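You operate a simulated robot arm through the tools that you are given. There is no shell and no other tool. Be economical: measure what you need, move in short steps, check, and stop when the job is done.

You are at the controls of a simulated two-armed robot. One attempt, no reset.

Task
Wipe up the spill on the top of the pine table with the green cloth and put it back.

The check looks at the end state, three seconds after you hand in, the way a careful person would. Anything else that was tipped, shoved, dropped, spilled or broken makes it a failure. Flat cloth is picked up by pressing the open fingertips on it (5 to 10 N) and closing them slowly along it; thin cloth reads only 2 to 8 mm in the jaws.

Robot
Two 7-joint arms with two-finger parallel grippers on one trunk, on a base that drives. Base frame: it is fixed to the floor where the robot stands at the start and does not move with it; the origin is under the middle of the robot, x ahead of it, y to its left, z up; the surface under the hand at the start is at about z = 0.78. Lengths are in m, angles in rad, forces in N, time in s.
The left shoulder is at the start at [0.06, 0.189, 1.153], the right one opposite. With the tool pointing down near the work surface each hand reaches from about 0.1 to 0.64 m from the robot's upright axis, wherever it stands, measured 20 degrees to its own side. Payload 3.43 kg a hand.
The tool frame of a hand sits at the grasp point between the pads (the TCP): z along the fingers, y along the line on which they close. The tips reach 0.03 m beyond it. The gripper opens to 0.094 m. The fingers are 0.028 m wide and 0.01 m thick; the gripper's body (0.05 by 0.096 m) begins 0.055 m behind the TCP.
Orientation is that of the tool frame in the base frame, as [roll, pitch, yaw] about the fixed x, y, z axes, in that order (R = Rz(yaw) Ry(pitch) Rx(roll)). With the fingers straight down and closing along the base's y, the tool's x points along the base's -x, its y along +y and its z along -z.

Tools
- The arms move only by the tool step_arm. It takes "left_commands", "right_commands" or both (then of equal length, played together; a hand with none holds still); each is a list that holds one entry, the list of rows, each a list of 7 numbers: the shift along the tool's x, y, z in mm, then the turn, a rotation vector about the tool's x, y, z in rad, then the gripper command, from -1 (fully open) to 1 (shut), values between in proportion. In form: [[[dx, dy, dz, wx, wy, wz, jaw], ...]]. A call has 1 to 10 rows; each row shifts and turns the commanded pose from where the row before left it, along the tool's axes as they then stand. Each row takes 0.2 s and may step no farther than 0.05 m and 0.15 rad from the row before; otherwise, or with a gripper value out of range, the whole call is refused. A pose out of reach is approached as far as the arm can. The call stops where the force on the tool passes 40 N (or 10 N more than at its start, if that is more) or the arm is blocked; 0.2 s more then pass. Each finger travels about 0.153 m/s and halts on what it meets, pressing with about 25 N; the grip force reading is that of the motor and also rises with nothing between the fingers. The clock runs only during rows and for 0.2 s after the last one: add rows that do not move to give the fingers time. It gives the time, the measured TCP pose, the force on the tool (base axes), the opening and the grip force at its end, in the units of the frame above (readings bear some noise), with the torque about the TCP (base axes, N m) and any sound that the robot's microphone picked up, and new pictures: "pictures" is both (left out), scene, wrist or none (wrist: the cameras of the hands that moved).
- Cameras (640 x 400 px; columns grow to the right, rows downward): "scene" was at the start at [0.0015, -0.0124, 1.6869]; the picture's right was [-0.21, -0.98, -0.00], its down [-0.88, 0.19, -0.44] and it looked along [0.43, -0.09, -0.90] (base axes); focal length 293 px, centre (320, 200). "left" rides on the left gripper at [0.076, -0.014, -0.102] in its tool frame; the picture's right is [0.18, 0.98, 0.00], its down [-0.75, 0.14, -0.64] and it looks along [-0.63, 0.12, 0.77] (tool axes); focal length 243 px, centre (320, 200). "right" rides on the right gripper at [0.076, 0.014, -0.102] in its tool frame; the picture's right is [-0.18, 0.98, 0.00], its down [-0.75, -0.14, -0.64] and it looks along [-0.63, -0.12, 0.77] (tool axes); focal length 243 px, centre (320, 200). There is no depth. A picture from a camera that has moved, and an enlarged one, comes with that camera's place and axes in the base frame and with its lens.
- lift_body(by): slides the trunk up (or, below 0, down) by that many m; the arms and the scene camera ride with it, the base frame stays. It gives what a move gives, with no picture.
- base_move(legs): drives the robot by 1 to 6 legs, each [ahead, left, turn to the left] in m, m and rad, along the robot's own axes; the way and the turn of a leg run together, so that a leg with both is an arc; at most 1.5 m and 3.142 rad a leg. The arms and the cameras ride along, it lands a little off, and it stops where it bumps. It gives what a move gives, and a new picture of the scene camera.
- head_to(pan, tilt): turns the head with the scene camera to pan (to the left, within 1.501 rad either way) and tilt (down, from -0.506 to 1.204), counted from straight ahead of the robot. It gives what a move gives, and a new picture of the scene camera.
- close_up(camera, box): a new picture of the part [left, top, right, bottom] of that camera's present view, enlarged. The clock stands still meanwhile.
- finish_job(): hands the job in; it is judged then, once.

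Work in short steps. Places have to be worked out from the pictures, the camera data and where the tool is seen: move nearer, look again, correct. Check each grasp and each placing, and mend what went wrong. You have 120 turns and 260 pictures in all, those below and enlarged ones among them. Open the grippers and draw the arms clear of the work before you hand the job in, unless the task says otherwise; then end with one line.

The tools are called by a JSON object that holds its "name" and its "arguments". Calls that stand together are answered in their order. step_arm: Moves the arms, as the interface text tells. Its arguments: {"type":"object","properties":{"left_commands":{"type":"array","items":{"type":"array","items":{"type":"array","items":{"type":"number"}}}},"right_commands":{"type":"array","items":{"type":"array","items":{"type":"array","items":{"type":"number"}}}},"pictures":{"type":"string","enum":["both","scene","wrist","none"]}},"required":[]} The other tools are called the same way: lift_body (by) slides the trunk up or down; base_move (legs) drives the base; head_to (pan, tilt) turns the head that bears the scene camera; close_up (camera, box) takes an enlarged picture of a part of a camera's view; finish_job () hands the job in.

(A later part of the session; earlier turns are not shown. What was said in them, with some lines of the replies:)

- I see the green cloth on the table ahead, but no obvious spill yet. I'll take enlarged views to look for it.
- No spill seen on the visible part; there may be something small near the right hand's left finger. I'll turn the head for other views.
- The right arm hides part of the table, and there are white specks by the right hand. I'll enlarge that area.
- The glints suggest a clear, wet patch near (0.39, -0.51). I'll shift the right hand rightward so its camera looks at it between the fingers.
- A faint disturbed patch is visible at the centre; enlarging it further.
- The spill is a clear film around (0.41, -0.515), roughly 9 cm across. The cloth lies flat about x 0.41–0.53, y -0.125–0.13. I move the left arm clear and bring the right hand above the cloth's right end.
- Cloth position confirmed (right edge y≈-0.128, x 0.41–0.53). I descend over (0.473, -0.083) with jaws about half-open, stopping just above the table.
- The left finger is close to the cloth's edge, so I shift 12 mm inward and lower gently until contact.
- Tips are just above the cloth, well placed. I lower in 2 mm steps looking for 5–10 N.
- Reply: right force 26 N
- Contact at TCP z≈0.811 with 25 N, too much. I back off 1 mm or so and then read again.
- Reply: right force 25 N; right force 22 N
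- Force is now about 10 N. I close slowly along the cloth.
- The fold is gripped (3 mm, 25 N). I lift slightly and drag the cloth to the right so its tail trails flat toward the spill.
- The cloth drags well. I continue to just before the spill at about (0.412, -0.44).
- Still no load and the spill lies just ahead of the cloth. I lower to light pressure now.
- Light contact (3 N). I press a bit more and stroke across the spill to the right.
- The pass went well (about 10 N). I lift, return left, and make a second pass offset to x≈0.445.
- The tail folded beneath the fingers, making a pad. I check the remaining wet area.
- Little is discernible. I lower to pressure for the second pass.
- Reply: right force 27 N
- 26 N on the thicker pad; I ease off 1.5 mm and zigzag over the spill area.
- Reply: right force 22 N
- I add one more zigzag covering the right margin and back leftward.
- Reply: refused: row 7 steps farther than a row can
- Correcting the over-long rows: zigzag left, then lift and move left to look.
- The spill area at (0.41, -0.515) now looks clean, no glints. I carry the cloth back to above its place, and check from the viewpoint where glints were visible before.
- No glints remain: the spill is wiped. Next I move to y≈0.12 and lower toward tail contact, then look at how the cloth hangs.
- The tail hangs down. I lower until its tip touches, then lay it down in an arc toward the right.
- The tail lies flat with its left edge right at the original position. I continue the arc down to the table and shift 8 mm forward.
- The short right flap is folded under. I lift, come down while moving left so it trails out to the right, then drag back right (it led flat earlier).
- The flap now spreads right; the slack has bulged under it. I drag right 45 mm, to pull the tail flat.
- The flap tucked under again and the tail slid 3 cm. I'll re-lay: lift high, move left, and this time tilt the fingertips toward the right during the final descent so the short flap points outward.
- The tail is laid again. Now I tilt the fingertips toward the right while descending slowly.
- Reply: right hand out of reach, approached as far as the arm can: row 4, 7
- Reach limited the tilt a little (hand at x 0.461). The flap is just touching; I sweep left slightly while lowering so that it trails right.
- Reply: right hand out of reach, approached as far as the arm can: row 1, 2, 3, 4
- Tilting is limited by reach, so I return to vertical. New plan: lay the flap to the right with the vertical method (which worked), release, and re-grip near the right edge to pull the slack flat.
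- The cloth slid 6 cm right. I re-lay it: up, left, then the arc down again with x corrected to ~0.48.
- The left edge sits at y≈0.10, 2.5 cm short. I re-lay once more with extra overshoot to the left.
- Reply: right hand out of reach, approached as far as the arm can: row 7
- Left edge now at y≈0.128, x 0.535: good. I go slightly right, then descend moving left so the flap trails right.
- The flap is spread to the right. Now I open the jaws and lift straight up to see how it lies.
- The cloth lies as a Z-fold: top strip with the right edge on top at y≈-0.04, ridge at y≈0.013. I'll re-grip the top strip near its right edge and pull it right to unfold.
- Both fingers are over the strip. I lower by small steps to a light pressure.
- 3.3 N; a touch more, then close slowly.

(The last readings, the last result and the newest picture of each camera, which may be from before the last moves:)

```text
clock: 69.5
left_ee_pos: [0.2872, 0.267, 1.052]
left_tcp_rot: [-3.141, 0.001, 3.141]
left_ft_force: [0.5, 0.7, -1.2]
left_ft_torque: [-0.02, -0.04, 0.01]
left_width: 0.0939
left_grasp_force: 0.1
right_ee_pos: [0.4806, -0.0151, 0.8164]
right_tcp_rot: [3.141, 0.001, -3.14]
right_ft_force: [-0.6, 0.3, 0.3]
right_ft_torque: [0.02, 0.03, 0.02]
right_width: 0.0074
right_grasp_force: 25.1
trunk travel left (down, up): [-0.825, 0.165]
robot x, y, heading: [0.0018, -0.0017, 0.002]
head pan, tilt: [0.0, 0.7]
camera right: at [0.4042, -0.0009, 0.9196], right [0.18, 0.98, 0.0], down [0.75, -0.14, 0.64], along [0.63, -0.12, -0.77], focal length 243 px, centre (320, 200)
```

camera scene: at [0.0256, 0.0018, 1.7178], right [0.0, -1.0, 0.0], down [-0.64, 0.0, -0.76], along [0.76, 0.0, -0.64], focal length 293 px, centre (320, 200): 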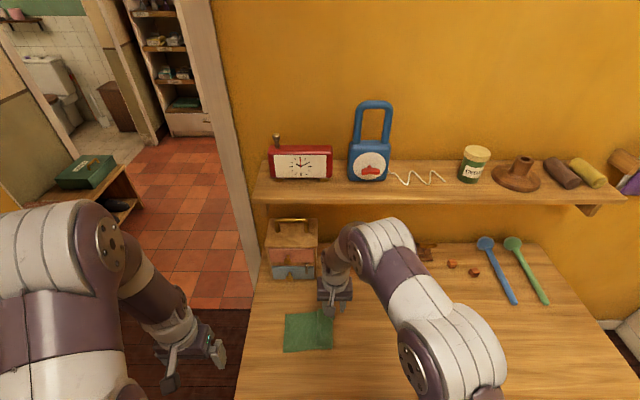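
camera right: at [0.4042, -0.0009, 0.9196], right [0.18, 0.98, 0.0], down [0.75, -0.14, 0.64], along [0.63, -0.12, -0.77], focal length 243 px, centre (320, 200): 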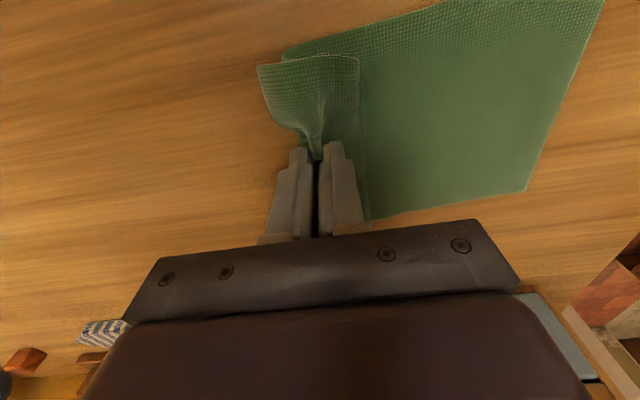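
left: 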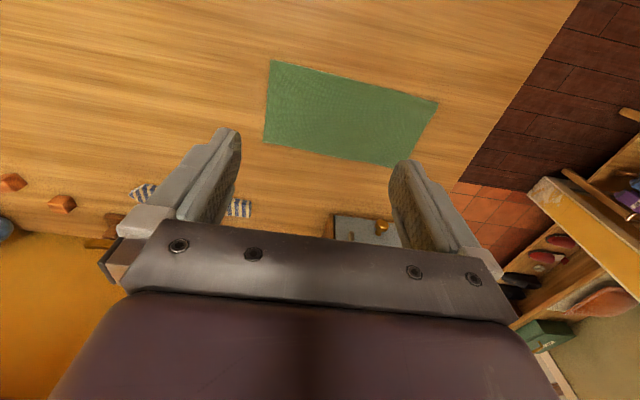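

Width 7.4 mm suggests extra layers were caught. I lift 35 mm and pull right a bit to see.

{"name": "step_arm", "arguments": {"right_commands": [[[0, -4, -12, 0, 0, 0, 1], [0, -5, -12, 0, 0, 0, 1], [0, -6, -12, 0, 0, 0, 1], [0, -6, 0, 0, 0, 0, 1], [0, 0, 0, 0, 0, 0, 1]]], "pictures": "wrist"}}

{"name": "close_up", "arguments": {"camera": "right", "box": [220, 0, 540, 200]}}

```text
clock: 70.7
left_ee_pos: [0.2862, 0.2656, 1.0525]
left_tcp_rot: [3.141, 0.0, -3.141]
left_ft_force: [0.5, 0.3, 0.7]
left_ft_torque: [-0.02, -0.03, 0.01]
left_width: 0.094
left_grasp_force: 0.1
right_ee_pos: [0.4795, -0.0356, 0.8512]
right_tcp_rot: [3.14, -0.002, 3.141]
right_ft_force: [0.5, -0.4, 0.0]
right_ft_torque: [-0.03, 0.01, -0.01]
right_width: 0.0072
right_grasp_force: 25.1
trunk travel left (down, up): [-0.825, 0.165]
robot x, y, heading: [-0.0027, 0.0025, -0.007]
head pan, tilt: [0.0, 0.7]
camera right: at [0.4036, -0.0218, 0.9551], right [0.18, 0.98, 0.0], down [0.75, -0.14, 0.64], along [0.63, -0.12, -0.77], focal length 243 px, centre (320, 200)
```

right: 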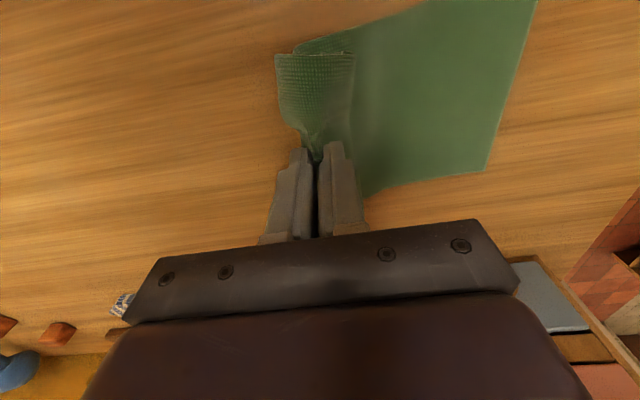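

```text
2.00 times, centred on (380, 100) of right
camera zoom: at [0.4036, -0.0218, 0.9551], right [0.18, 0.98, 0.0], down [0.75, -0.14, 0.64], along [0.63, -0.12, -0.77], focal length 485 px, centre (200, 400)
```

zoom: 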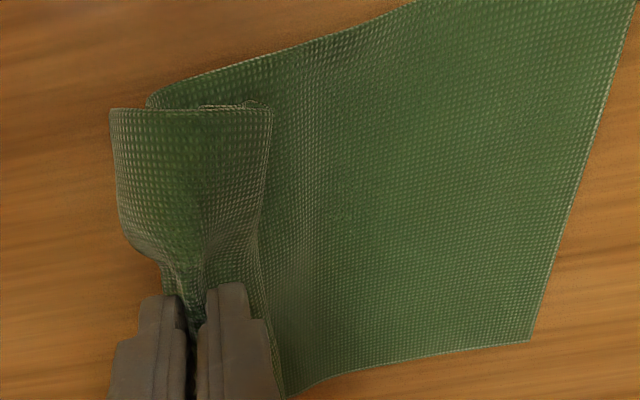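

Several layers are caught. Better: put this down and re-grip near the left edge with the left hand, so the whole cloth hangs out unfolded and can be laid right-end-first. Releasing now.

{"name": "step_arm", "arguments": {"right_commands": [[[0, 5, 16, 0, 0, 0, 1], [0, 8, 16, 0, 0, 0, 1], [0, 0, 0, 0, 0, 0, 0.8], [0, 0, 0, 0, 0, 0, 0.5], [0, 0, -10, 0, 0, 0, 0.3], [0, 0, -45, 0, 0, 0, 0.2], [0, -20, -45, 0, 0, 0, 0], [0, -30, -40, 0, 0, 0, 0], [5, -45, 0, 0, 0, 0, 0], [5, -45, 0, 0, 0, 0, 0]]], "pictures": "none"}}

{"name": "step_arm", "arguments": {"left_commands": [[[-5, -10, 0, 0, 0, 0, -1], [-30, -25, 0, 0, 0, 0, 0], [-40, -25, 0, 0, 0, 0, 0.1], [-40, -25, 0, 0, 0, 0, 0.3], [-40, -25, 0, 0, 0, 0, 0.3], [-35, -25, 30, 0, 0, 0, 0.3], [0, -20, 45, 0, 0, 0, 0.3], [0, 0, 45, 0, 0, 0, 0.3], [0, 0, 0, 0, 0, 0, 0.3]]], "right_commands": [[[5, -45, 0, 0, 0, 0, 0], [5, -45, 0, 0, 0, 0, 0], [5, -45, 0, 0, 0, 0, 0], [5, -45, 0, 0, 0, 0, 0], [0, 0, 0, 0, 0, 0, -1], [0, 0, 0, 0, 0, 0, -1], [0, 0, 0, 0, 0, 0, -1], [0, 0, 0, 0, 0, 0, -1], [0, 0, 0, 0, 0, 0, -1]]], "pictures": "both"}}

```text
clock: 72.9
left_ee_pos: [0.2866, 0.2656, 1.0538]
left_tcp_rot: [3.138, 0.0, 3.14]
left_ft_force: [-0.4, -0.6, 0.6]
left_ft_torque: [0.04, -0.04, 0.02]
left_width: 0.0941
left_grasp_force: 0.0
right_ee_pos: [0.4706, -0.1613, 0.9598]
right_tcp_rot: [3.14, 0.0, 3.141]
right_ft_force: [-0.3, -0.4, 0.4]
right_ft_torque: [0.0, 0.0, 0.0]
right_width: 0.047
right_grasp_force: 0.0
trunk travel left (down, up): [-0.825, 0.165]
robot x, y, heading: [-0.0005, 0.0005, -0.003]
head pan, tilt: [0.0, 0.7]
```

```text
refused: row 6 steps farther than a row can; nothing moved
```

Row too long; resending with smaller steps.

{"name": "step_arm", "arguments": {"left_commands": [[[-5, -10, 0, 0, 0, 0, -1], [-30, -25, 0, 0, 0, 0, 0], [-40, -25, 0, 0, 0, 0, 0.1], [-40, -25, 0, 0, 0, 0, 0.3], [-40, -25, 0, 0, 0, 0, 0.3], [-35, -25, 20, 0, 0, 0, 0.3], [0, -20, 45, 0, 0, 0, 0.3], [0, 0, 45, 0, 0, 0, 0.3], [0, 0, 10, 0, 0, 0, 0.3], [0, 0, 0, 0, 0, 0, 0.3]]], "right_commands": [[[5, -45, 0, 0, 0, 0, 0], [5, -45, 0, 0, 0, 0, 0], [5, -45, 0, 0, 0, 0, 0], [5, -45, 0, 0, 0, 0, 0], [0, 0, 0, 0, 0, 0, -1], [0, 0, 0, 0, 0, 0, -1], [0, 0, 0, 0, 0, 0, -1], [0, 0, 0, 0, 0, 0, -1], [0, 0, 0, 0, 0, 0, -1], [0, 0, 0, 0, 0, 0, -1]]], "pictures": "both"}}

```text
clock: 75.1
left_ee_pos: [0.4765, 0.1101, 0.934]
left_tcp_rot: [3.141, 0.0, -3.14]
left_ft_force: [0.2, -0.8, 0.3]
left_ft_torque: [0.01, -0.03, 0.02]
left_width: 0.033
left_grasp_force: 0.0
right_ee_pos: [0.4503, -0.3433, 0.9588]
right_tcp_rot: [-3.141, 0.001, 3.141]
right_ft_force: [0.0, -0.7, 0.6]
right_ft_torque: [0.01, 0.01, -0.02]
right_width: 0.0939
right_grasp_force: 0.0
trunk travel left (down, up): [-0.825, 0.165]
robot x, y, heading: [-0.0017, -0.0009, -0.0]
head pan, tilt: [0.0, 0.7]
camera scene: at [0.0253, 0.0004, 1.7178], right [0.0, -1.0, 0.0], down [-0.64, 0.0, -0.77], along [0.77, 0.0, -0.64], focal length 293 px, centre (320, 200)
camera right: at [0.3739, -0.3311, 1.0627], right [0.18, 0.98, 0.0], down [0.75, -0.14, 0.64], along [0.63, -0.12, -0.77], focal length 243 px, centre (320, 200)
camera left: at [0.399, 0.0974, 1.0373], right [-0.18, 0.98, 0.0], down [0.75, 0.14, 0.64], along [0.63, 0.12, -0.77], focal length 243 px, centre (320, 200)
```

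scene: 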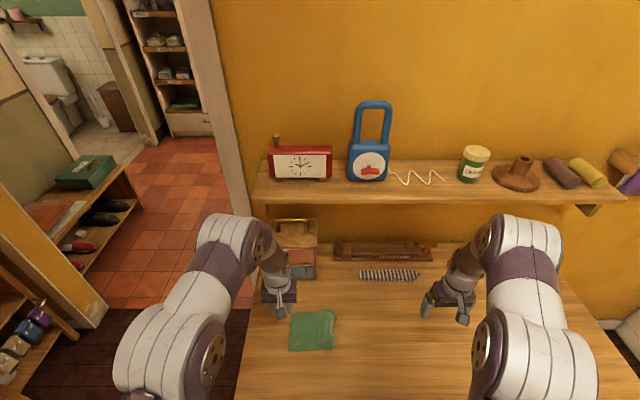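
right: 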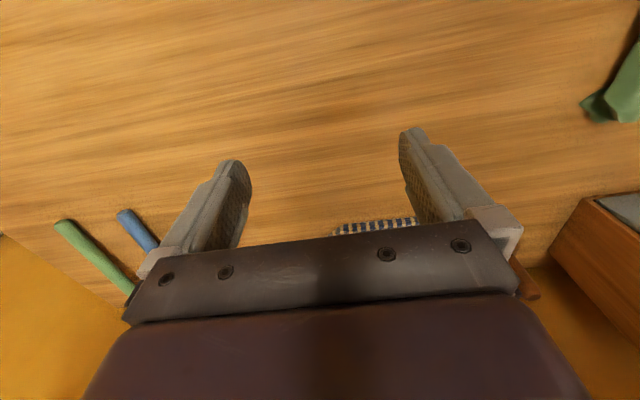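
left: 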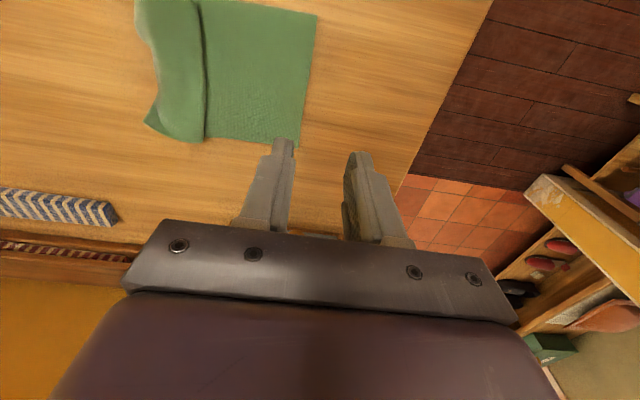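

The left edge is at y≈0.098. I position the left hand at y≈0.075 with about 25 mm opening, and come down.

{"name": "step_arm", "arguments": {"left_commands": [[[3, -35, 0, 0, 0, 0, 0.47], [0, 0, 45, 0, 0, 0, 0.47], [0, 0, 45, 0, 0, 0, 0.47], [0, 0, 23, 0, 0, 0, 0.47], [0, 0, 4, 0, 0, 0, 0.47], [0, 0, 0, 0, 0, 0, 0.47]]], "pictures": "wrist"}}

```text
clock: 76.5
left_ee_pos: [0.4765, 0.0748, 0.8162]
left_tcp_rot: [-3.141, 0.0, 3.141]
left_ft_force: [0.0, -0.5, 0.1]
left_ft_torque: [-0.01, -0.05, -0.03]
left_width: 0.0246
left_grasp_force: 0.2
right_ee_pos: [0.4495, -0.3447, 0.9575]
right_tcp_rot: [-3.142, 0.0, 3.141]
right_ft_force: [-0.2, -0.7, -0.2]
right_ft_torque: [-0.01, 0.02, -0.01]
right_width: 0.0941
right_grasp_force: 0.1
trunk travel left (down, up): [-0.825, 0.165]
robot x, y, heading: [-0.0034, 0.0011, -0.002]
head pan, tilt: [0.0, 0.7]
camera left: at [0.3977, 0.0613, 0.9205], right [-0.18, 0.98, 0.0], down [0.75, 0.14, 0.64], along [0.63, 0.12, -0.77], focal length 243 px, centre (320, 200)
```

left: 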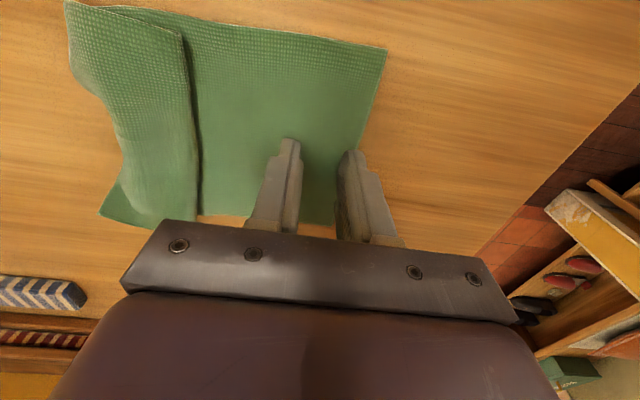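

The outer finger is right at the edge; I shift 5 mm inward and lower to light pressure.

{"name": "step_arm", "arguments": {"left_commands": [[[0, -5, 1.5, 0, 0, 0, 0.47], [0, 0, 1.5, 0, 0, 0, 0.47], [0, 0, 0, 0, 0, 0, 0.47]]], "pictures": "none"}}

```text
clock: 77.3
left_ee_pos: [0.4762, 0.0688, 0.8133]
left_tcp_rot: [-3.141, -0.001, -3.141]
left_ft_force: [-0.1, -0.2, 1.1]
left_ft_torque: [0.0, -0.03, 0.02]
left_width: 0.0251
left_grasp_force: 0.0
right_ee_pos: [0.4493, -0.3452, 0.9586]
right_tcp_rot: [-3.14, 0.001, -3.14]
right_ft_force: [0.0, 0.3, -0.2]
right_ft_torque: [0.0, 0.0, 0.02]
right_width: 0.0938
right_grasp_force: 0.1
trunk travel left (down, up): [-0.825, 0.165]
robot x, y, heading: [0.0013, -0.0016, -0.002]
head pan, tilt: [0.0, 0.7]
```

{"name": "step_arm", "arguments": {"left_commands": [[[0, 0, 0.8, 0, 0, 0, 0.47], [0, 0, 0, 0, 0, 0, 0.47]]], "pictures": "none"}}

```text
clock: 77.9
left_ee_pos: [0.4764, 0.0684, 0.813]
left_tcp_rot: [-3.141, 0.0, -3.141]
left_ft_force: [0.0, 0.2, 1.7]
left_ft_torque: [0.01, 0.0, -0.04]
left_width: 0.0247
left_grasp_force: 0.0
right_ee_pos: [0.4502, -0.3445, 0.9584]
right_tcp_rot: [3.141, 0.001, -3.141]
right_ft_force: [-0.1, -0.1, 0.3]
right_ft_torque: [-0.01, 0.0, -0.01]
right_width: 0.094
right_grasp_force: 0.1
trunk travel left (down, up): [-0.825, 0.165]
robot x, y, heading: [-0.0005, -0.0014, 0.001]
head pan, tilt: [0.0, 0.7]
```

Only 1.7 N; I press 0.8 mm more and close slowly.

{"name": "step_arm", "arguments": {"left_commands": [[[0, 0, 0.9, 0, 0, 0, 0.47], [0, 0, 0, 0, 0, 0, 0.47], [0, 0, 0, 0, 0, 0, 0.55], [0, 0, 0, 0, 0, 0, 0.63], [0, 0, 0, 0, 0, 0, 0.71], [0, 0, 0, 0, 0, 0, 0.79], [0, 0, 0, 0, 0, 0, 0.87], [0, 0, 0, 0, 0, 0, 0.95], [0, 0, 0, 0, 0, 0, 1], [0, 0, 0, 0, 0, 0, 1]]], "pictures": "wrist"}}

```text
clock: 80.1
left_ee_pos: [0.4761, 0.0681, 0.8138]
left_tcp_rot: [3.141, 0.0, 3.141]
left_ft_force: [0.9, 0.2, 5.6]
left_ft_torque: [0.07, -0.01, -0.01]
left_width: 0.0019
left_grasp_force: 25.5
right_ee_pos: [0.4491, -0.3456, 0.9596]
right_tcp_rot: [-3.141, 0.0, -3.141]
right_ft_force: [0.2, 0.4, -0.5]
right_ft_torque: [0.0, 0.02, 0.05]
right_width: 0.094
right_grasp_force: 0.0
trunk travel left (down, up): [-0.825, 0.165]
robot x, y, heading: [0.0013, 0.0025, -0.001]
head pan, tilt: [0.0, 0.7]
camera left: at [0.3977, 0.0554, 0.916], right [-0.18, 0.98, 0.0], down [0.75, 0.14, 0.64], along [0.63, 0.12, -0.77], focal length 243 px, centre (320, 200)
```

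left: 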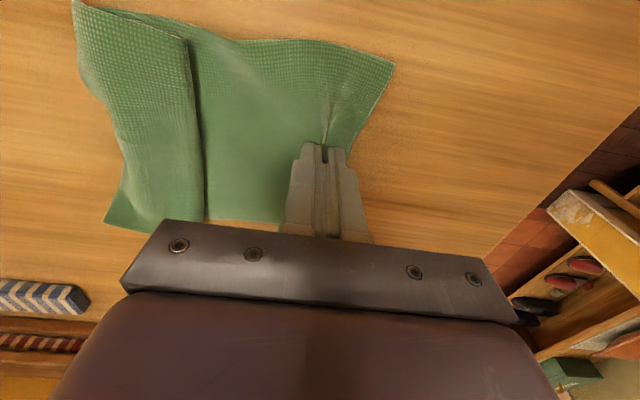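

A fold is gripped near the left edge (1.9 mm). I lift it straight up to let the cloth hang.

{"name": "step_arm", "arguments": {"left_commands": [[[0, 0, -10, 0, 0, 0, 1], [0, 0, -30, 0, 0, 0, 1], [0, 0, -40, 0, 0, 0, 1], [0, 0, -40, 0, 0, 0, 1], [0, 0, -40, 0, 0, 0, 1], [0, 0, -40, 0, 0, 0, 1], [0, -20, -40, 0, 0, 0, 1], [0, -20, -30, 0, 0, 0, 1], [0, 0, 0, 0, 0, 0, 1], [0, 0, 0, 0, 0, 0, 1]]], "pictures": "both"}}

{"name": "close_up", "arguments": {"camera": "right", "box": [400, 0, 640, 150]}}

{"name": "close_up", "arguments": {"camera": "scene", "box": [220, 220, 412, 340]}}

```text
clock: 82.3
left_ee_pos: [0.4741, 0.0243, 1.081]
left_tcp_rot: [3.141, -0.002, -3.141]
left_ft_force: [0.1, 1.2, 0.6]
left_ft_torque: [0.02, -0.03, 0.04]
left_width: 0.002
left_grasp_force: 25.3
right_ee_pos: [0.4509, -0.3443, 0.9592]
right_tcp_rot: [3.141, 0.0, -3.141]
right_ft_force: [-0.4, 0.0, 0.3]
right_ft_torque: [0.01, 0.02, -0.01]
right_width: 0.0939
right_grasp_force: 0.1
trunk travel left (down, up): [-0.825, 0.165]
robot x, y, heading: [0.0008, -0.0048, 0.002]
head pan, tilt: [0.0, 0.7]
camera scene: at [0.0256, 0.0004, 1.7178], right [0.0, -1.0, 0.0], down [-0.64, 0.0, -0.76], along [0.76, 0.0, -0.64], focal length 293 px, centre (320, 200)
camera left: at [0.3964, 0.0113, 1.1852], right [-0.18, 0.98, 0.0], down [0.75, 0.14, 0.64], along [0.63, 0.12, -0.77], focal length 243 px, centre (320, 200)
```

scene: 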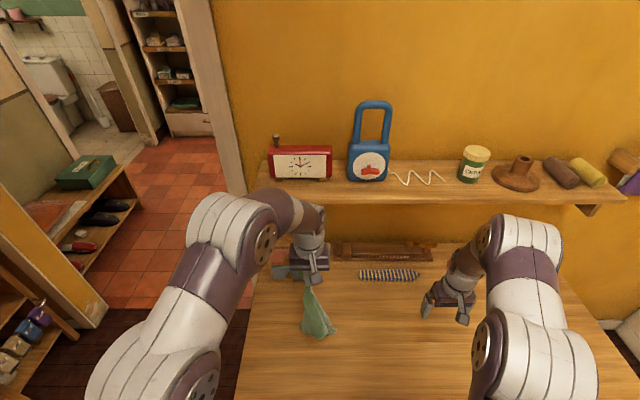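
left: 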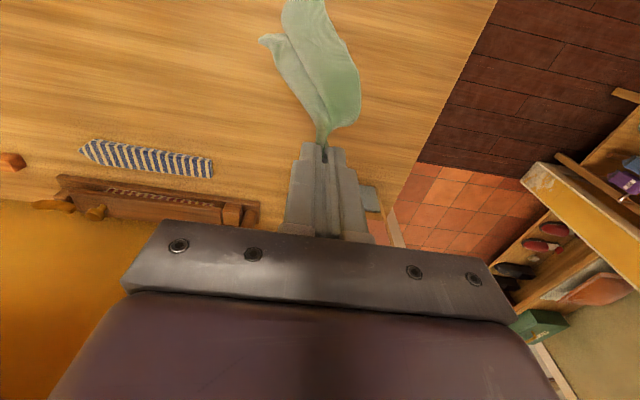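

```text
2.67 times, centred on (520, 75) of right
camera zoom: at [0.3741, -0.331, 1.0627], right [0.18, 0.98, 0.0], down [0.75, -0.14, 0.64], along [0.63, -0.12, -0.77], focal length 647 px, centre (-213, 533)
```

zoom: 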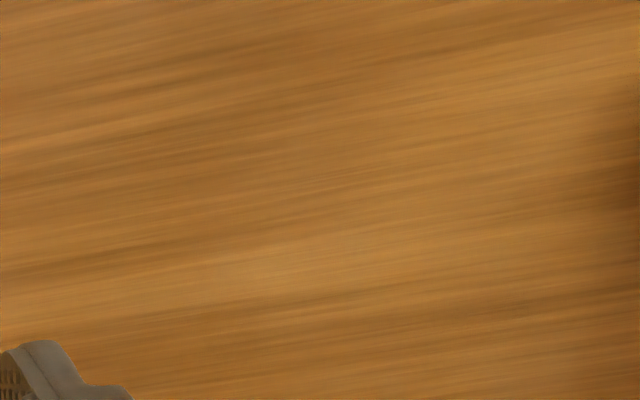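

```text
3.33 times, centred on (316, 280) of scene
camera zoom: at [0.0256, 0.0004, 1.7178], right [0.0, -1.0, 0.0], down [-0.64, 0.0, -0.76], along [0.76, 0.0, -0.64], focal length 976 px, centre (333, -67)
```

zoom: 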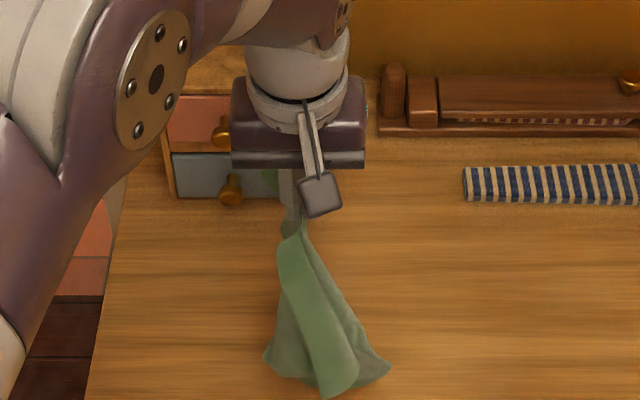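

The cloth hangs open. I move to y≈-0.15, lower so its right end touches, and lay it leftward in an arc.

{"name": "step_arm", "arguments": {"left_commands": [[[0, -40, 0, 0, 0, 0, 1], [0, -45, 0, 0, 0, 0, 1], [0, -45, 0, 0, 0, 0, 1], [0, -40, 0, 0, 0, 0, 1], [0, 0, 0, 0, 0, 0, 1], [0, 0, 0, 0, 0, 0, 1], [0, 0, 0, 0, 0, 0, 1], [0, 0, 30, 0, 0, 0, 1], [0, 0, 25, 0, 0, 0, 1], [0, 0, 0, 0, 0, 0, 1]]], "pictures": "both"}}

```text
clock: 84.5
left_ee_pos: [0.4709, -0.134, 1.0187]
left_tcp_rot: [3.14, 0.001, -3.141]
left_ft_force: [-0.3, -0.4, 0.5]
left_ft_torque: [0.02, 0.01, -0.02]
left_width: 0.0017
left_grasp_force: 25.6
left hand out of reach, approached as far as the arm can: row 4
right_ee_pos: [0.4511, -0.3452, 0.9584]
right_tcp_rot: [3.14, 0.001, 3.141]
right_ft_force: [-0.3, 0.0, -0.1]
right_ft_torque: [0.03, 0.01, 0.01]
right_width: 0.094
right_grasp_force: 0.2
trunk travel left (down, up): [-0.825, 0.165]
robot x, y, heading: [-0.0012, 0.0005, 0.003]
head pan, tilt: [0.0, 0.7]
camera scene: at [0.0251, 0.0007, 1.7178], right [0.0, -1.0, 0.0], down [-0.64, 0.0, -0.77], along [0.77, 0.0, -0.64], focal length 293 px, centre (320, 200)
camera left: at [0.3929, -0.1485, 1.1223], right [-0.18, 0.98, 0.0], down [0.75, 0.14, 0.64], along [0.63, 0.12, -0.77], focal length 243 px, centre (320, 200)
```

scene: 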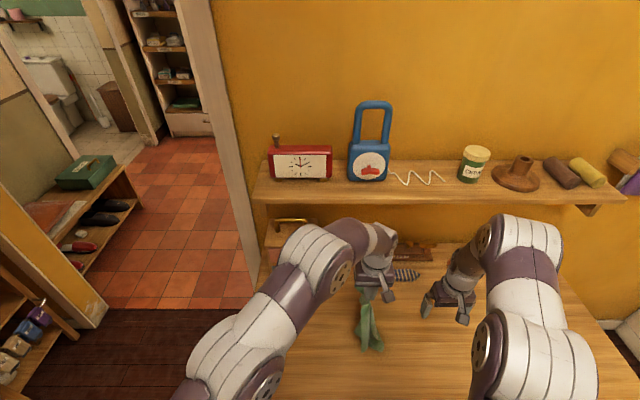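
left: 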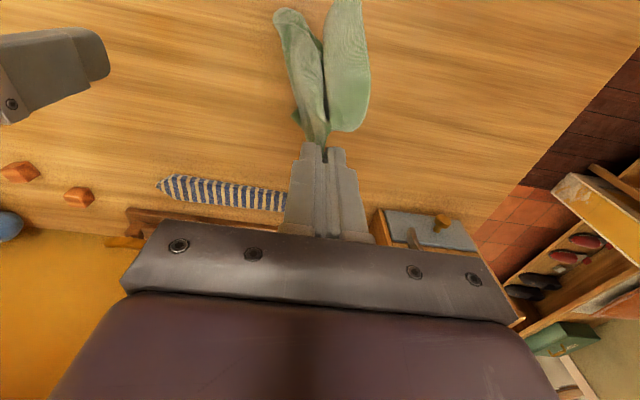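

I now lay it leftward along an arc.

{"name": "step_arm", "arguments": {"left_commands": [[[-1, 15, 12, 0, 0, 0, 1], [-2, 25, 8, 0, 0, 0, 1], [-2, 30, 12, 0, 0, 0, 1], [-2, 30, 15, 0, 0, 0, 1], [-2, 30, 20, 0, 0, 0, 1], [-2, 25, 25, 0, 0, 0, 1], [-2, 15, 20, 0, 0, 0, 1], [0, 0, 0, 0, 0, 0, 1]]], "pictures": "both"}}

{"name": "close_up", "arguments": {"camera": "scene", "box": [240, 240, 432, 360]}}

```text
clock: 86.3
left_ee_pos: [0.482, 0.0363, 0.9104]
left_tcp_rot: [3.14, 0.001, -3.141]
left_ft_force: [-0.3, -0.8, -0.3]
left_ft_torque: [-0.03, -0.01, 0.01]
left_width: 0.002
left_grasp_force: 24.6
right_ee_pos: [0.4495, -0.3452, 0.9585]
right_tcp_rot: [3.141, 0.0, -3.141]
right_ft_force: [0.2, 0.4, 0.4]
right_ft_torque: [0.01, 0.01, 0.02]
right_width: 0.0939
right_grasp_force: 0.0
trunk travel left (down, up): [-0.825, 0.165]
robot x, y, heading: [-0.0018, 0.0004, -0.006]
head pan, tilt: [0.0, 0.7]
camera scene: at [0.0252, 0.0003, 1.7178], right [0.0, -1.0, 0.0], down [-0.64, 0.0, -0.77], along [0.77, 0.0, -0.64], focal length 293 px, centre (320, 200)
camera left: at [0.4051, 0.0225, 1.0145], right [-0.18, 0.98, 0.0], down [0.75, 0.14, 0.64], along [0.63, 0.12, -0.77], focal length 243 px, centre (320, 200)
```

scene: 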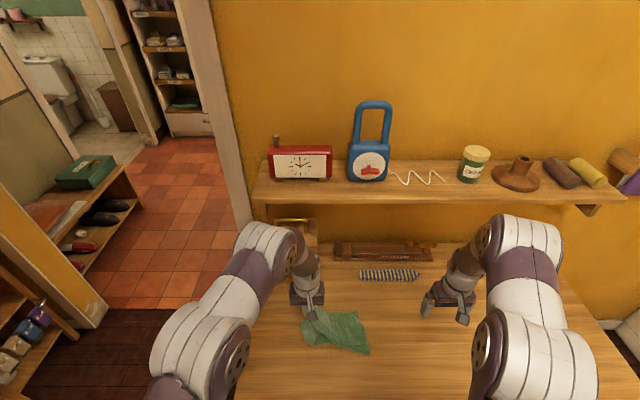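
left: 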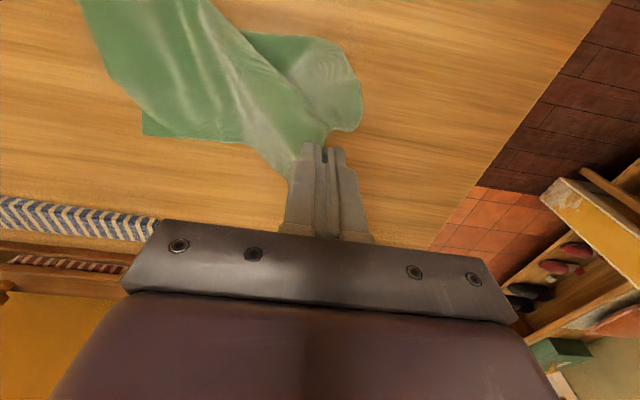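

```text
3.33 times, centred on (336, 300) of scene
camera zoom: at [0.0252, 0.0003, 1.7178], right [0.0, -1.0, 0.0], down [-0.64, 0.0, -0.77], along [0.77, 0.0, -0.64], focal length 976 px, centre (267, -133)
```

zoom: 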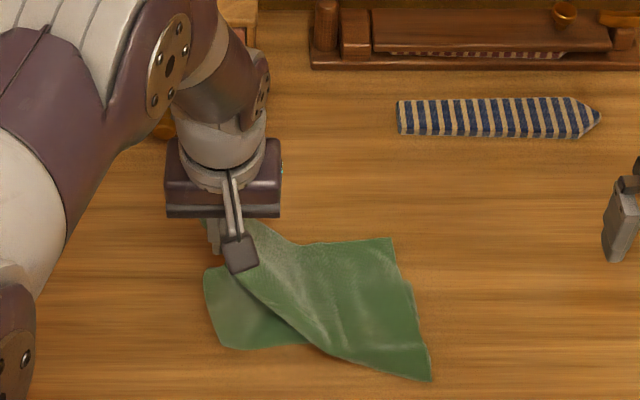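

The right edge landed almost exactly on its old place. I continue left and down to straighten the rest.

{"name": "step_arm", "arguments": {"left_commands": [[[0, 15, 10, 0, 0, 0, 1], [0, 15, 12, 0, 0, 0, 1], [0, 10, 12, 0, 0, 0, 1], [0, 8, 12, 0, 0, 0, 1], [0, 5, 12, 0, 0, 0, 1], [0, 0, 12, 0, 0, 0, 1], [0, 0, 0, 0, 0, 0, 1]]], "pictures": "both"}}

{"name": "close_up", "arguments": {"camera": "scene", "box": [240, 240, 432, 360]}}

```text
clock: 87.9
left_ee_pos: [0.4808, 0.0864, 0.8389]
left_tcp_rot: [3.141, -0.001, -3.14]
left_ft_force: [-0.2, 0.3, 0.9]
left_ft_torque: [0.01, -0.01, 0.03]
left_width: 0.0019
left_grasp_force: 25.2
right_ee_pos: [0.4508, -0.344, 0.9595]
right_tcp_rot: [3.141, 0.0, -3.14]
right_ft_force: [0.3, 0.4, 0.1]
right_ft_torque: [0.0, -0.01, 0.01]
right_width: 0.0941
right_grasp_force: 0.0
trunk travel left (down, up): [-0.825, 0.165]
robot x, y, heading: [0.0009, -0.0006, 0.003]
head pan, tilt: [0.0, 0.7]
camera scene: at [0.0255, 0.0007, 1.7178], right [0.0, -1.0, 0.0], down [-0.64, 0.0, -0.76], along [0.76, 0.0, -0.64], focal length 293 px, centre (320, 200)
camera left: at [0.403, 0.0744, 0.9427], right [-0.18, 0.98, 0.0], down [0.75, 0.14, 0.64], along [0.63, 0.12, -0.77], focal length 243 px, centre (320, 200)
```

scene: 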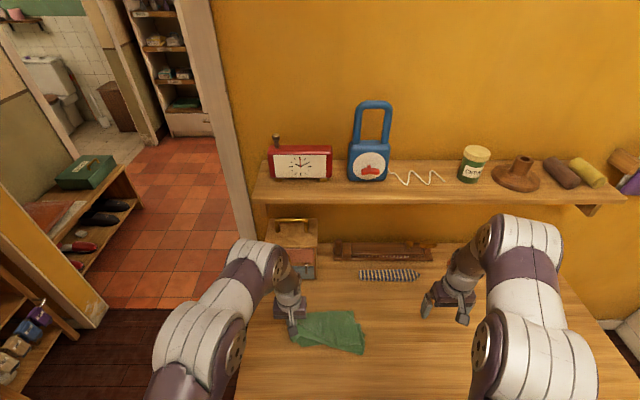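
left: 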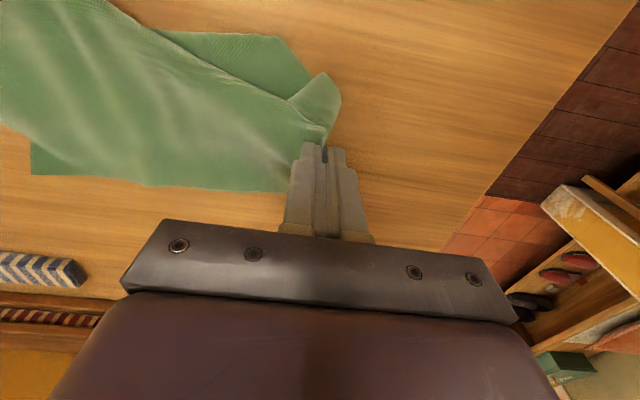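

```text
3.33 times, centred on (336, 300) of scene
camera zoom: at [0.0255, 0.0007, 1.7178], right [0.0, -1.0, 0.0], down [-0.64, 0.0, -0.76], along [0.76, 0.0, -0.64], focal length 976 px, centre (267, -133)
```

zoom: 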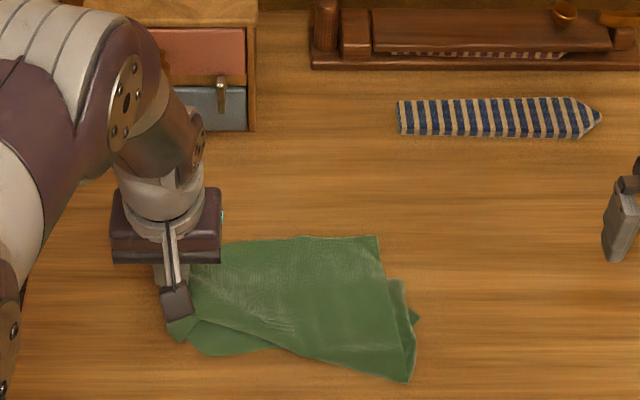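

Mostly flat now, roughly in its old place. I lower to the table with a small leftward pull, release, and rise to look.

{"name": "step_arm", "arguments": {"left_commands": [[[0, 6, 10, 0, 0, 0, 1], [0, 4, 10, 0, 0, 0, 1], [0, 0, 3, 0, 0, 0, 1], [0, 0, 0, 0, 0, 0, 0.9], [0, 0, 0, 0, 0, 0, 0.7], [0, 0, -5, 0, 0, 0, 0.5], [0, 0, -30, 0, 0, 0, 0.3], [0, 0, -45, 0, 0, 0, 0], [10, 20, -40, 0, 0, 0, 0], [30, 35, 0, 0, 0, 0, 0]]], "pictures": "both"}}

{"name": "close_up", "arguments": {"camera": "scene", "box": [240, 250, 432, 370]}}

```text
clock: 90.1
left_ee_pos: [0.4402, 0.1556, 0.9364]
left_tcp_rot: [-3.14, 0.0, 3.141]
left_ft_force: [-0.1, 0.3, -0.6]
left_ft_torque: [0.0, 0.0, 0.03]
left_width: 0.047
left_grasp_force: 0.1
right_ee_pos: [0.4493, -0.3436, 0.9596]
right_tcp_rot: [-3.14, 0.0, -3.141]
right_ft_force: [-0.4, 0.7, 0.4]
right_ft_torque: [0.02, 0.03, 0.02]
right_width: 0.094
right_grasp_force: 0.0
trunk travel left (down, up): [-0.825, 0.165]
robot x, y, heading: [0.0056, 0.0016, -0.006]
head pan, tilt: [0.0, 0.7]
camera scene: at [0.0247, 0.0025, 1.7178], right [0.0, -1.0, 0.0], down [-0.64, 0.0, -0.77], along [0.77, 0.0, -0.64], focal length 293 px, centre (320, 200)
camera left: at [0.3622, 0.1419, 1.0396], right [-0.18, 0.98, 0.0], down [0.75, 0.14, 0.64], along [0.63, 0.12, -0.77], focal length 243 px, centre (320, 200)
```

scene: 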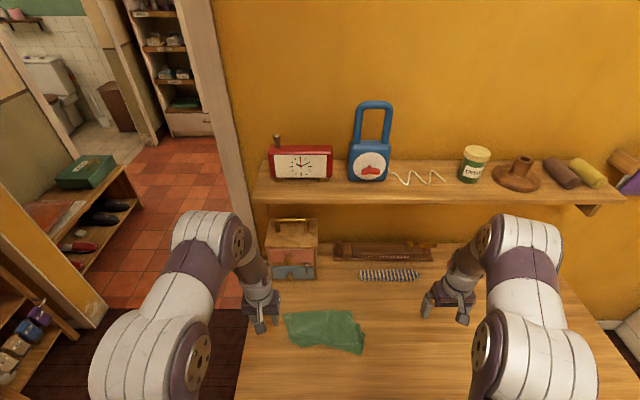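
left: 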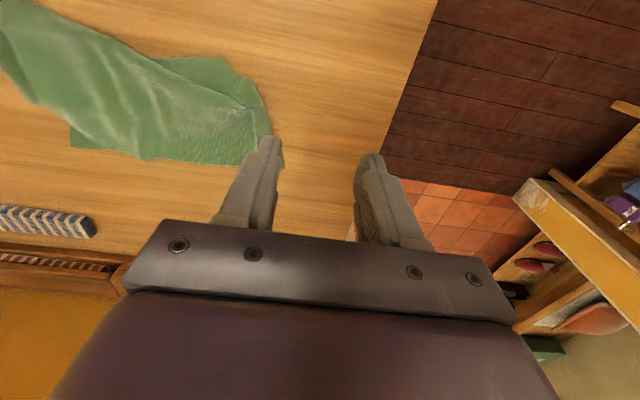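

```text
3.33 times, centred on (336, 310) of scene
camera zoom: at [0.0247, 0.0025, 1.7178], right [0.0, -1.0, 0.0], down [-0.64, 0.0, -0.77], along [0.77, 0.0, -0.64], focal length 976 px, centre (267, -167)
```

zoom: 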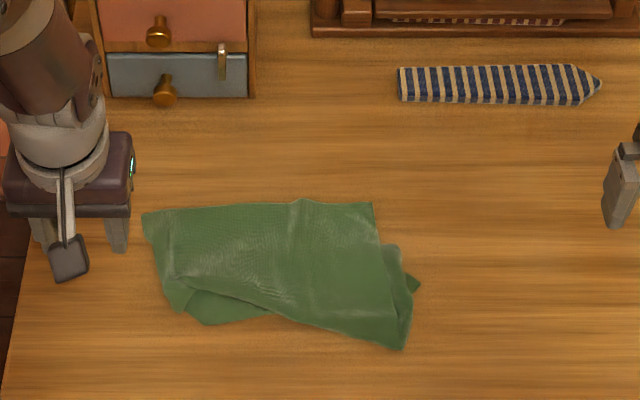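

The cloth is back, spanning about y -0.13–0.13, x 0.42–0.55, nearly flat. I withdraw both arms (right to the pose where the spill's film was visible before) and re-check the spill area.

{"name": "step_arm", "arguments": {"left_commands": [[[30, 20, -25, 0, 0, 0, -1], [30, 20, -25, 0, 0, 0, -1], [30, 20, -25, 0, 0, 0, -1], [30, 20, -25, 0, 0, 0, -1], [30, 20, 0, 0, 0, 0, -1], [0, 0, 0, 0, 0, 0, -1]]], "right_commands": [[[26, -25, -17, 0, 0, 0, -1], [26, -25, -17, 0, 0, 0, -1], [26, -26, -17, 0, 0, 0, -1], [26, -26, -17, 0, 0, 0, -1], [26, -26, -17, 0, 0, 0, -1], [15, -26, 0, 0, 0, 0, -1]]], "pictures": "both"}}

{"name": "close_up", "arguments": {"camera": "right", "box": [240, 80, 432, 200]}}

{"name": "close_up", "arguments": {"camera": "scene", "box": [440, 310, 584, 400]}}

```text
clock: 91.5
left_ee_pos: [0.2919, 0.2514, 1.0348]
left_tcp_rot: [3.139, -0.001, -3.139]
left_ft_force: [0.3, 0.3, 0.7]
left_ft_torque: [0.01, -0.02, 0.02]
left_width: 0.094
left_grasp_force: 0.1
right_ee_pos: [0.3056, -0.4967, 1.047]
right_tcp_rot: [3.14, -0.002, 3.141]
right_ft_force: [0.3, -0.2, -0.8]
right_ft_torque: [0.02, 0.02, -0.01]
right_width: 0.0939
right_grasp_force: 0.1
trunk travel left (down, up): [-0.825, 0.165]
robot x, y, heading: [-0.0012, -0.001, -0.002]
head pan, tilt: [0.0, 0.7]
camera scene: at [0.0265, -0.0015, 1.7177], right [0.0, -1.0, 0.0], down [-0.64, 0.0, -0.76], along [0.76, 0.0, -0.64], focal length 293 px, centre (320, 200)
camera right: at [0.2298, -0.483, 1.1502], right [0.18, 0.98, 0.0], down [0.75, -0.14, 0.64], along [0.63, -0.12, -0.77], focal length 243 px, centre (320, 200)
camera left: at [0.214, 0.2379, 1.1394], right [-0.18, 0.98, 0.0], down [0.75, 0.14, 0.64], along [0.63, 0.12, -0.77], focal length 243 px, centre (320, 200)
```

scene: 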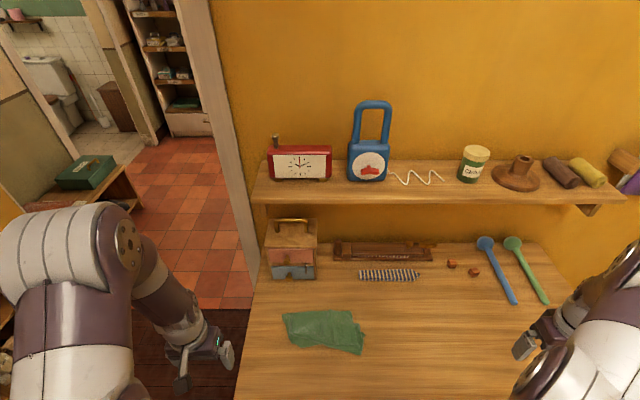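
right: 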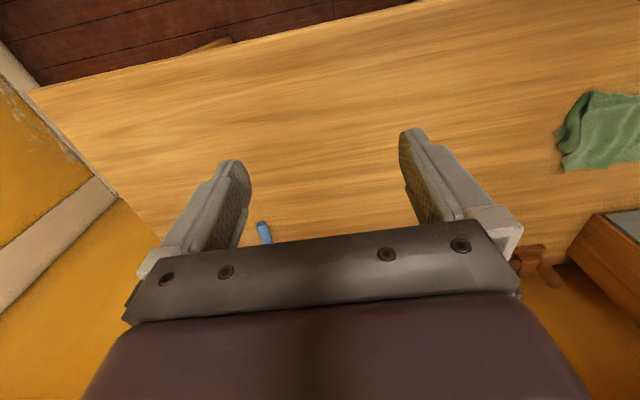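
left: 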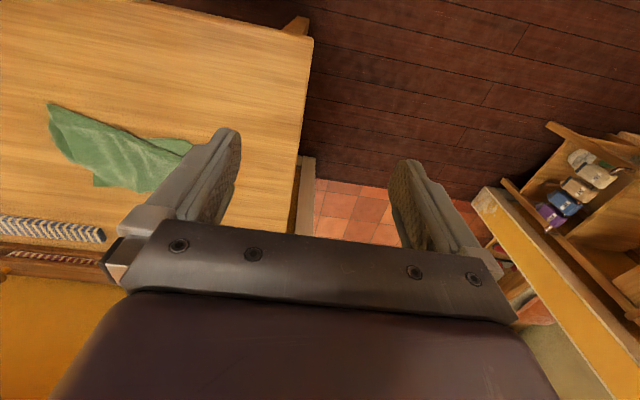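

```text
3.33 times, centred on (336, 140) of right
camera zoom: at [0.2298, -0.483, 1.1502], right [0.18, 0.98, 0.0], down [0.75, -0.14, 0.64], along [0.63, -0.12, -0.77], focal length 809 px, centre (267, 400)
```

zoom: 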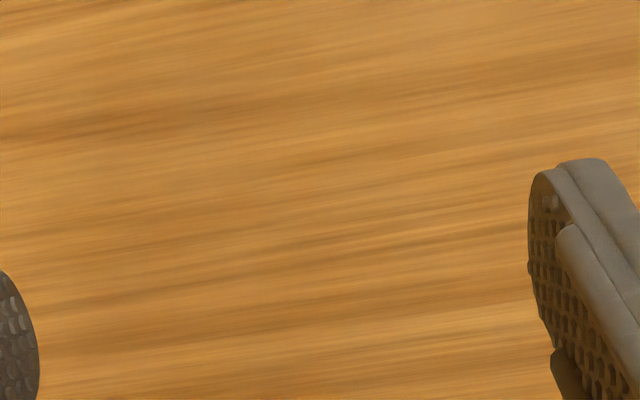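

```text
4.44 times, centred on (512, 355) of scene
camera zoom: at [0.0265, -0.0015, 1.7177], right [0.0, -1.0, 0.0], down [-0.64, 0.0, -0.76], along [0.76, 0.0, -0.64], focal length 1302 px, centre (-533, -489)
```

zoom: 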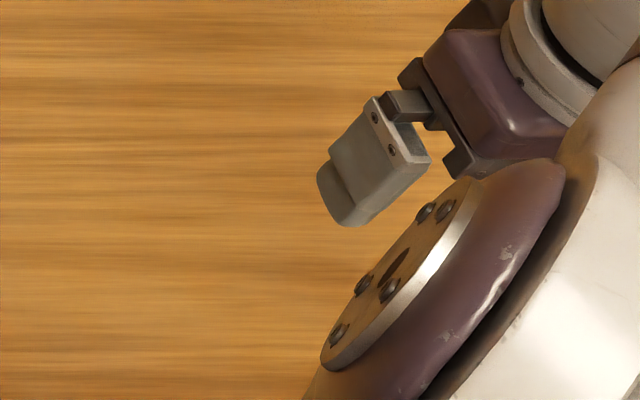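

From the same two viewpoints as before, the table is clean, with no glints left. The cloth is back in its place, nothing else has moved, and both grippers are open and clear, so I hand in.

{"name": "finish_job", "arguments": {}}

```text
The job is handed in.
```

I wiped up the spill with the green cloth and put the cloth back in its original spot; it lies nearly flat, with a few centimetres of its near-left and right edges folded under.
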